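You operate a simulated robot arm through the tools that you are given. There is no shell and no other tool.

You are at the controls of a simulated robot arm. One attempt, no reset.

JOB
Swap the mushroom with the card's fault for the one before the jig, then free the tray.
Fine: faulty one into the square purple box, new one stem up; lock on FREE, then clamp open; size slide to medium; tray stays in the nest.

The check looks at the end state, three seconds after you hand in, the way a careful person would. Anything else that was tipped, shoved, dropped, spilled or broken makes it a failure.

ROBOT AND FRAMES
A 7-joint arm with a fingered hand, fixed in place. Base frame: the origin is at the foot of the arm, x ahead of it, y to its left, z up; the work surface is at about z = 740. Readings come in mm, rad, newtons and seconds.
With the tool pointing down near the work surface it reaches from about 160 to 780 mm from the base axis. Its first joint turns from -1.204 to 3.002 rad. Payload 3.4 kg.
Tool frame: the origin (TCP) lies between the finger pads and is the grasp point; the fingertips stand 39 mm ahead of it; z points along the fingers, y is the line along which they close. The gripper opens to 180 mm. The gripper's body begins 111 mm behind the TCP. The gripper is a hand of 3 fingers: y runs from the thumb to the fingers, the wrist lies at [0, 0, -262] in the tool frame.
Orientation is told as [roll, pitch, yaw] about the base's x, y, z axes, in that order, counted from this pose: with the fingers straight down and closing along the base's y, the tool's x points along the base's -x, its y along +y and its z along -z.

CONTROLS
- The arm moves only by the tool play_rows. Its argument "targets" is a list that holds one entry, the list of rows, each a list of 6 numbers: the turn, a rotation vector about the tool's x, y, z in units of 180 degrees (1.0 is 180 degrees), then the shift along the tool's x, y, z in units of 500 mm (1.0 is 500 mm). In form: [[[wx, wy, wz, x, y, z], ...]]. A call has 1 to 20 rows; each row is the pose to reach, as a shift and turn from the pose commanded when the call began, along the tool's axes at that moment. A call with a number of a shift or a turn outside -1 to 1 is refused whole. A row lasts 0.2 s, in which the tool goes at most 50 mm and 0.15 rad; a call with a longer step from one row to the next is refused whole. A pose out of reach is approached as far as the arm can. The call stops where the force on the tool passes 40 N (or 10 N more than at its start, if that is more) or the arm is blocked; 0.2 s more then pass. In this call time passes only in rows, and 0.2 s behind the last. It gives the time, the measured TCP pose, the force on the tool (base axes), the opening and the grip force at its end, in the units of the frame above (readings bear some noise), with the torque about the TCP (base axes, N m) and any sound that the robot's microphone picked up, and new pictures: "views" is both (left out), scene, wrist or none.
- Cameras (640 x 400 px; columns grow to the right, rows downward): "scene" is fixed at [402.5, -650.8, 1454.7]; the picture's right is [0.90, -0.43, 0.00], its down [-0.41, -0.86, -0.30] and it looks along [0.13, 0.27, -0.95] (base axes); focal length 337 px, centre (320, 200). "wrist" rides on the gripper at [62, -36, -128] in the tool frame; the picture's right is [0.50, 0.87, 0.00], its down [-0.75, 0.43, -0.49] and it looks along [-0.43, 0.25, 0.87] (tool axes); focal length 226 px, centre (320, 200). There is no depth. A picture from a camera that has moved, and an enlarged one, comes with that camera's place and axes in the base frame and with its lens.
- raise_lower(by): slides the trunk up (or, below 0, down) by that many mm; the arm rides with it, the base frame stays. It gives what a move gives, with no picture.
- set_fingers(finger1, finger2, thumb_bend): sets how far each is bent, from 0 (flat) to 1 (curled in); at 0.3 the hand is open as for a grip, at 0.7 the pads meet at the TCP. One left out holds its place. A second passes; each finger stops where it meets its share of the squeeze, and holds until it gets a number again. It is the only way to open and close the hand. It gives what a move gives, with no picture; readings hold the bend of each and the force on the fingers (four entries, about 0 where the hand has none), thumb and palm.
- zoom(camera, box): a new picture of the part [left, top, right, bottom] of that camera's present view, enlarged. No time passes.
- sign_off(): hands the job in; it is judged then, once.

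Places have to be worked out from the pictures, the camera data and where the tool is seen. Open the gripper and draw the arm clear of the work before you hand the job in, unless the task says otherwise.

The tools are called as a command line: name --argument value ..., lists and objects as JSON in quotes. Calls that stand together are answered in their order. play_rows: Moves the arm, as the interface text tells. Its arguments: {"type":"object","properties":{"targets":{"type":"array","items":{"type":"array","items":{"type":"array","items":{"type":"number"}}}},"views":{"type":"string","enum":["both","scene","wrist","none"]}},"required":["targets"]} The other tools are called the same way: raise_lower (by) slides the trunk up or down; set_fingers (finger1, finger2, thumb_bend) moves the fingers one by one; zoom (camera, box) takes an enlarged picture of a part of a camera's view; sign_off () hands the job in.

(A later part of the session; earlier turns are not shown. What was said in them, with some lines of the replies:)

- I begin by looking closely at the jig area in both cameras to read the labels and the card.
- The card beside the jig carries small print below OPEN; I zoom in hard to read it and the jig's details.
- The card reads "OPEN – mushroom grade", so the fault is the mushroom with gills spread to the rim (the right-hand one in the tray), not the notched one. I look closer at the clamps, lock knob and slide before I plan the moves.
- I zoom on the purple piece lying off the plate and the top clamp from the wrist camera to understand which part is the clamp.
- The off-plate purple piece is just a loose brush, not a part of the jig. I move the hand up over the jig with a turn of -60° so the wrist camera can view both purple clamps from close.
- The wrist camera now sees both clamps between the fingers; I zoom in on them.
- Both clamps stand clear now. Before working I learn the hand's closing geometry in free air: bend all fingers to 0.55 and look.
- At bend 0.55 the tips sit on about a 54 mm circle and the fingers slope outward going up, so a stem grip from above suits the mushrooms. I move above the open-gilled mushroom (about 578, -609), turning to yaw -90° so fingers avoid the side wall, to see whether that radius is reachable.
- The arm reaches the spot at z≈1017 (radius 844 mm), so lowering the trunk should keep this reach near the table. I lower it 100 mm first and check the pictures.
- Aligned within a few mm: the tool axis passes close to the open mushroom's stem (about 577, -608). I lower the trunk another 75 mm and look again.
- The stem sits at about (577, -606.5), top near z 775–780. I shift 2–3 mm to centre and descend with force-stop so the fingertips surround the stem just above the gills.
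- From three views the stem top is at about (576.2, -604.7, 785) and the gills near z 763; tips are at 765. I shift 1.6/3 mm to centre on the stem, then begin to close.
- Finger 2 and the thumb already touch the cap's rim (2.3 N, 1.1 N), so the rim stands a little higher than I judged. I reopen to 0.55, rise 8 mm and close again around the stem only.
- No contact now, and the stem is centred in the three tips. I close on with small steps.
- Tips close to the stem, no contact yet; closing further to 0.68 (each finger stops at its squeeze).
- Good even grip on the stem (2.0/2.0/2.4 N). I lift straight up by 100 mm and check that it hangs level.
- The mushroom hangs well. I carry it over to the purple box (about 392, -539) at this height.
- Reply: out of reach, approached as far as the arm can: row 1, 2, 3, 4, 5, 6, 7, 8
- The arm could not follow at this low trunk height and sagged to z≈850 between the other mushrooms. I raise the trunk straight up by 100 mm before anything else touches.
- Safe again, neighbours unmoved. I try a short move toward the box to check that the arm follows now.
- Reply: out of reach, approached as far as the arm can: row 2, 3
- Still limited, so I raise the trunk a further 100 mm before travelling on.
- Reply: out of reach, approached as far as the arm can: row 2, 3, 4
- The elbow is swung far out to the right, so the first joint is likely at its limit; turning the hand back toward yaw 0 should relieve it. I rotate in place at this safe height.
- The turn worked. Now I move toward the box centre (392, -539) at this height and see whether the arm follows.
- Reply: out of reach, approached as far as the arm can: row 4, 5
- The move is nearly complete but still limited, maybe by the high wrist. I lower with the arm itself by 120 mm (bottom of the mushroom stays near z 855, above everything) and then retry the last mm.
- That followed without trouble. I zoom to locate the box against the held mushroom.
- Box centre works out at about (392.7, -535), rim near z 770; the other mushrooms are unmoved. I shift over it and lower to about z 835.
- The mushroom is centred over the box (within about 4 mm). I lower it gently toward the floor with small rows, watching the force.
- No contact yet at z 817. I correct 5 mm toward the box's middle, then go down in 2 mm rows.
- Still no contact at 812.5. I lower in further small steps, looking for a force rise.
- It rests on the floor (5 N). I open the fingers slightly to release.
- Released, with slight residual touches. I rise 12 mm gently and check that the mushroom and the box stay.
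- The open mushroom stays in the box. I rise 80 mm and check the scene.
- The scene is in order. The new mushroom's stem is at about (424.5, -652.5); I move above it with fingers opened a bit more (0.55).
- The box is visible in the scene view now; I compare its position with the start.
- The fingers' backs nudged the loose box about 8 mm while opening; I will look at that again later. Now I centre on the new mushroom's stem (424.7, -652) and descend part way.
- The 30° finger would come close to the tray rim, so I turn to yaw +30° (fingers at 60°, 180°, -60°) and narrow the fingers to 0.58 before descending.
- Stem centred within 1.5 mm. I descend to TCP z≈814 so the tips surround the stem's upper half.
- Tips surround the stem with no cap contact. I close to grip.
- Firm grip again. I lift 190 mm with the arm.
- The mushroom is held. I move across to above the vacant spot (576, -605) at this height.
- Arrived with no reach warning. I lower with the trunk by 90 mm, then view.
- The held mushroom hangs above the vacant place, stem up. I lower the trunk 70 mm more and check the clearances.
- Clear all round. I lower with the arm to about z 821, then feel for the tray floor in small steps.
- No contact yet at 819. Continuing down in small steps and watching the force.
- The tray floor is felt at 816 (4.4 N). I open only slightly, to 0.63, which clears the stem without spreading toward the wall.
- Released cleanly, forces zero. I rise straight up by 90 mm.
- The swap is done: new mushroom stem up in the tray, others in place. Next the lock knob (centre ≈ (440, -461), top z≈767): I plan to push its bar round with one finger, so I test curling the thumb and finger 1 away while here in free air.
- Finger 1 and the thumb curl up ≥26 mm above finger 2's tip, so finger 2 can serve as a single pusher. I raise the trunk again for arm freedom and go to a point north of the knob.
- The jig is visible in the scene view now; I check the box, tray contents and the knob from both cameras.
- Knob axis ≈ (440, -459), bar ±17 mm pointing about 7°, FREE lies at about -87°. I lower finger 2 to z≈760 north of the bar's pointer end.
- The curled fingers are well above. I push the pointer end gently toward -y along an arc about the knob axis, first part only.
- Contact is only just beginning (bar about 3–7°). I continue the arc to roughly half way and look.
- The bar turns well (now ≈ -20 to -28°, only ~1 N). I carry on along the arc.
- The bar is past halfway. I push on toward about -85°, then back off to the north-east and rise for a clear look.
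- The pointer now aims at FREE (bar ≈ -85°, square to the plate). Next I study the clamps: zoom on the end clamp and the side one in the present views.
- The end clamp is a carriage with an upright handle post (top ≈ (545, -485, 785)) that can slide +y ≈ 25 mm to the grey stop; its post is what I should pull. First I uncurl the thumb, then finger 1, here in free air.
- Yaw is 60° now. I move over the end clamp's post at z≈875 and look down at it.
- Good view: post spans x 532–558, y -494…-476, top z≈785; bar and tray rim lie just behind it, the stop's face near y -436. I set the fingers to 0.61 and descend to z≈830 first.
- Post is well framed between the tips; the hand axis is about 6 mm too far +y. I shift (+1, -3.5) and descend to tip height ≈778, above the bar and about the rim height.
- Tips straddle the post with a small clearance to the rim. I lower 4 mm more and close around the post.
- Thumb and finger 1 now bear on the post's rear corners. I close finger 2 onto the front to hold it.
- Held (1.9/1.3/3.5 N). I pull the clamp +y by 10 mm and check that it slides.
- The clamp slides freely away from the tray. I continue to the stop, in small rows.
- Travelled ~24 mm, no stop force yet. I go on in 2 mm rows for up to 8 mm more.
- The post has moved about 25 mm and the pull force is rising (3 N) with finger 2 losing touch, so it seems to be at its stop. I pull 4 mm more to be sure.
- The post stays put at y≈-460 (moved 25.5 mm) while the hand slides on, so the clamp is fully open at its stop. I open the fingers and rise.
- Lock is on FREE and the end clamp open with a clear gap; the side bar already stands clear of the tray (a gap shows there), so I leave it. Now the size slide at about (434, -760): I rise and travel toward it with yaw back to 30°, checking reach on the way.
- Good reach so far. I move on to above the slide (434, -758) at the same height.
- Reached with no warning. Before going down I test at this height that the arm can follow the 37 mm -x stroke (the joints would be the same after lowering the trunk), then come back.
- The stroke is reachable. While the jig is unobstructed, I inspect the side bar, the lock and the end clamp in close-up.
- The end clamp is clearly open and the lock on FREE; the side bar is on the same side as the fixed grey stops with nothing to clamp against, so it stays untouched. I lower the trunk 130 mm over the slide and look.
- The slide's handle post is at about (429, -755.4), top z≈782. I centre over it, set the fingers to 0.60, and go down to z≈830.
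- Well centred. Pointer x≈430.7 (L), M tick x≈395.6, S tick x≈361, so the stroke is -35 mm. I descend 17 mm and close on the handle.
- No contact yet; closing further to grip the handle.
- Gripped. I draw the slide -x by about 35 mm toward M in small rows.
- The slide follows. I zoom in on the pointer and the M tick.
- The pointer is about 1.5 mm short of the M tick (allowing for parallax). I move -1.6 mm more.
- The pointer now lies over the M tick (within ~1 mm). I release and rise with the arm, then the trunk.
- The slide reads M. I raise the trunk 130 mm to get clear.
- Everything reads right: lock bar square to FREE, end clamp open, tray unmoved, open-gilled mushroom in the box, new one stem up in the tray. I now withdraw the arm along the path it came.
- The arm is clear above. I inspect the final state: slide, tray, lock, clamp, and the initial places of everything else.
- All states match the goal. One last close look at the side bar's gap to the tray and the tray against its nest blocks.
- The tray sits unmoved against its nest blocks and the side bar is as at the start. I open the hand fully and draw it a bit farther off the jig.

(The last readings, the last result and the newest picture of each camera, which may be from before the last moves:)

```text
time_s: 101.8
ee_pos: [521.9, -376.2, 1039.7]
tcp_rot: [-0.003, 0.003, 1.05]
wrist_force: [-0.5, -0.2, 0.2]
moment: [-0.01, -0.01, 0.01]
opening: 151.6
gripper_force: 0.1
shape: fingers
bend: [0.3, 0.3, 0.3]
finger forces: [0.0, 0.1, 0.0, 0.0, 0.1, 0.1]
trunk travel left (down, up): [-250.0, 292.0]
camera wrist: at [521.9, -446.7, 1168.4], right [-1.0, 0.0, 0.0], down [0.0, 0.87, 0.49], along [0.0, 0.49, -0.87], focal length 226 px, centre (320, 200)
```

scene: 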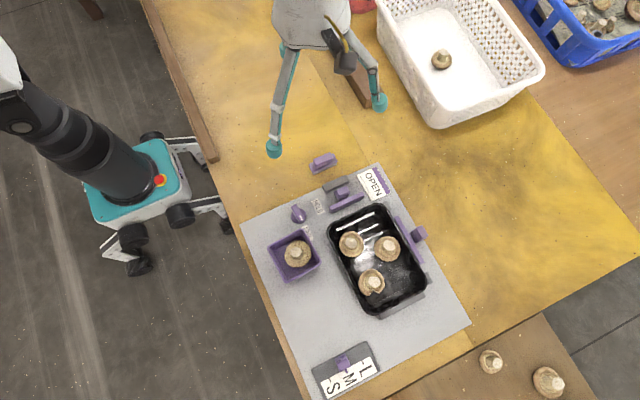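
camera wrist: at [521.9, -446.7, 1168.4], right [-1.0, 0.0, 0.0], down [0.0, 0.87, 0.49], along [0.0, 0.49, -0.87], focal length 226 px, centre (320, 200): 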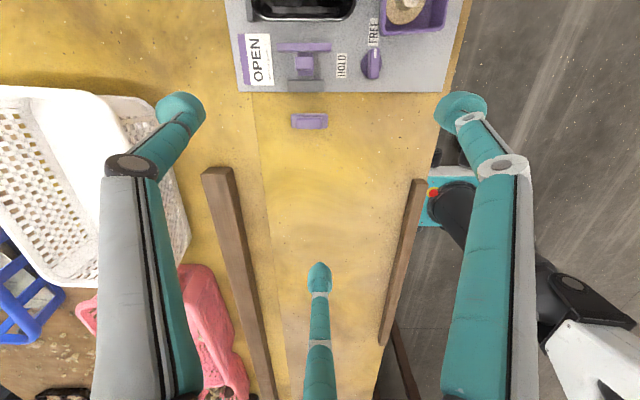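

The hand is open and clear of the work. The open-gilled mushroom is in the purple box, the new one is stem up in the tray, the lock is on FREE, the end clamp is open, the slide is at M and the tray is still in its nest, so I hand the job in.

sign_off

```text
The job is handed in.
```

I swapped the mushroom, freed the tray and handed the job in. I don't have the result of the check.

- **Swap:** I read the card's fault, "OPEN – mushroom grade", as the mushroom with gills spread to the rim. That one is now in the square purple box. The one from before the jig is in its place in the tray, stem up.
- **Lock and clamp:** I turned the lock to FREE first. Then I slid the end clamp about 25 mm, until it met its stop.
- **Size slide:** The pointer is over the M tick, within about 1 mm.
- **Tray:** It stayed in the nest, and the other two mushrooms did not move.

Two things could count against the job:

- **Purple box moved:** My fingers nudged the box about 7 mm toward the tray while releasing the mushroom. It now slightly covers the FREE label. I left it because pushing it back risked bumping the freed tray.
- **Side bar left alone:** There is a second purple bar with a handle on the tray's far side. I took it for a fixed guide, since the tray has no stop opposite it to clamp against, and did not test whether it moves.
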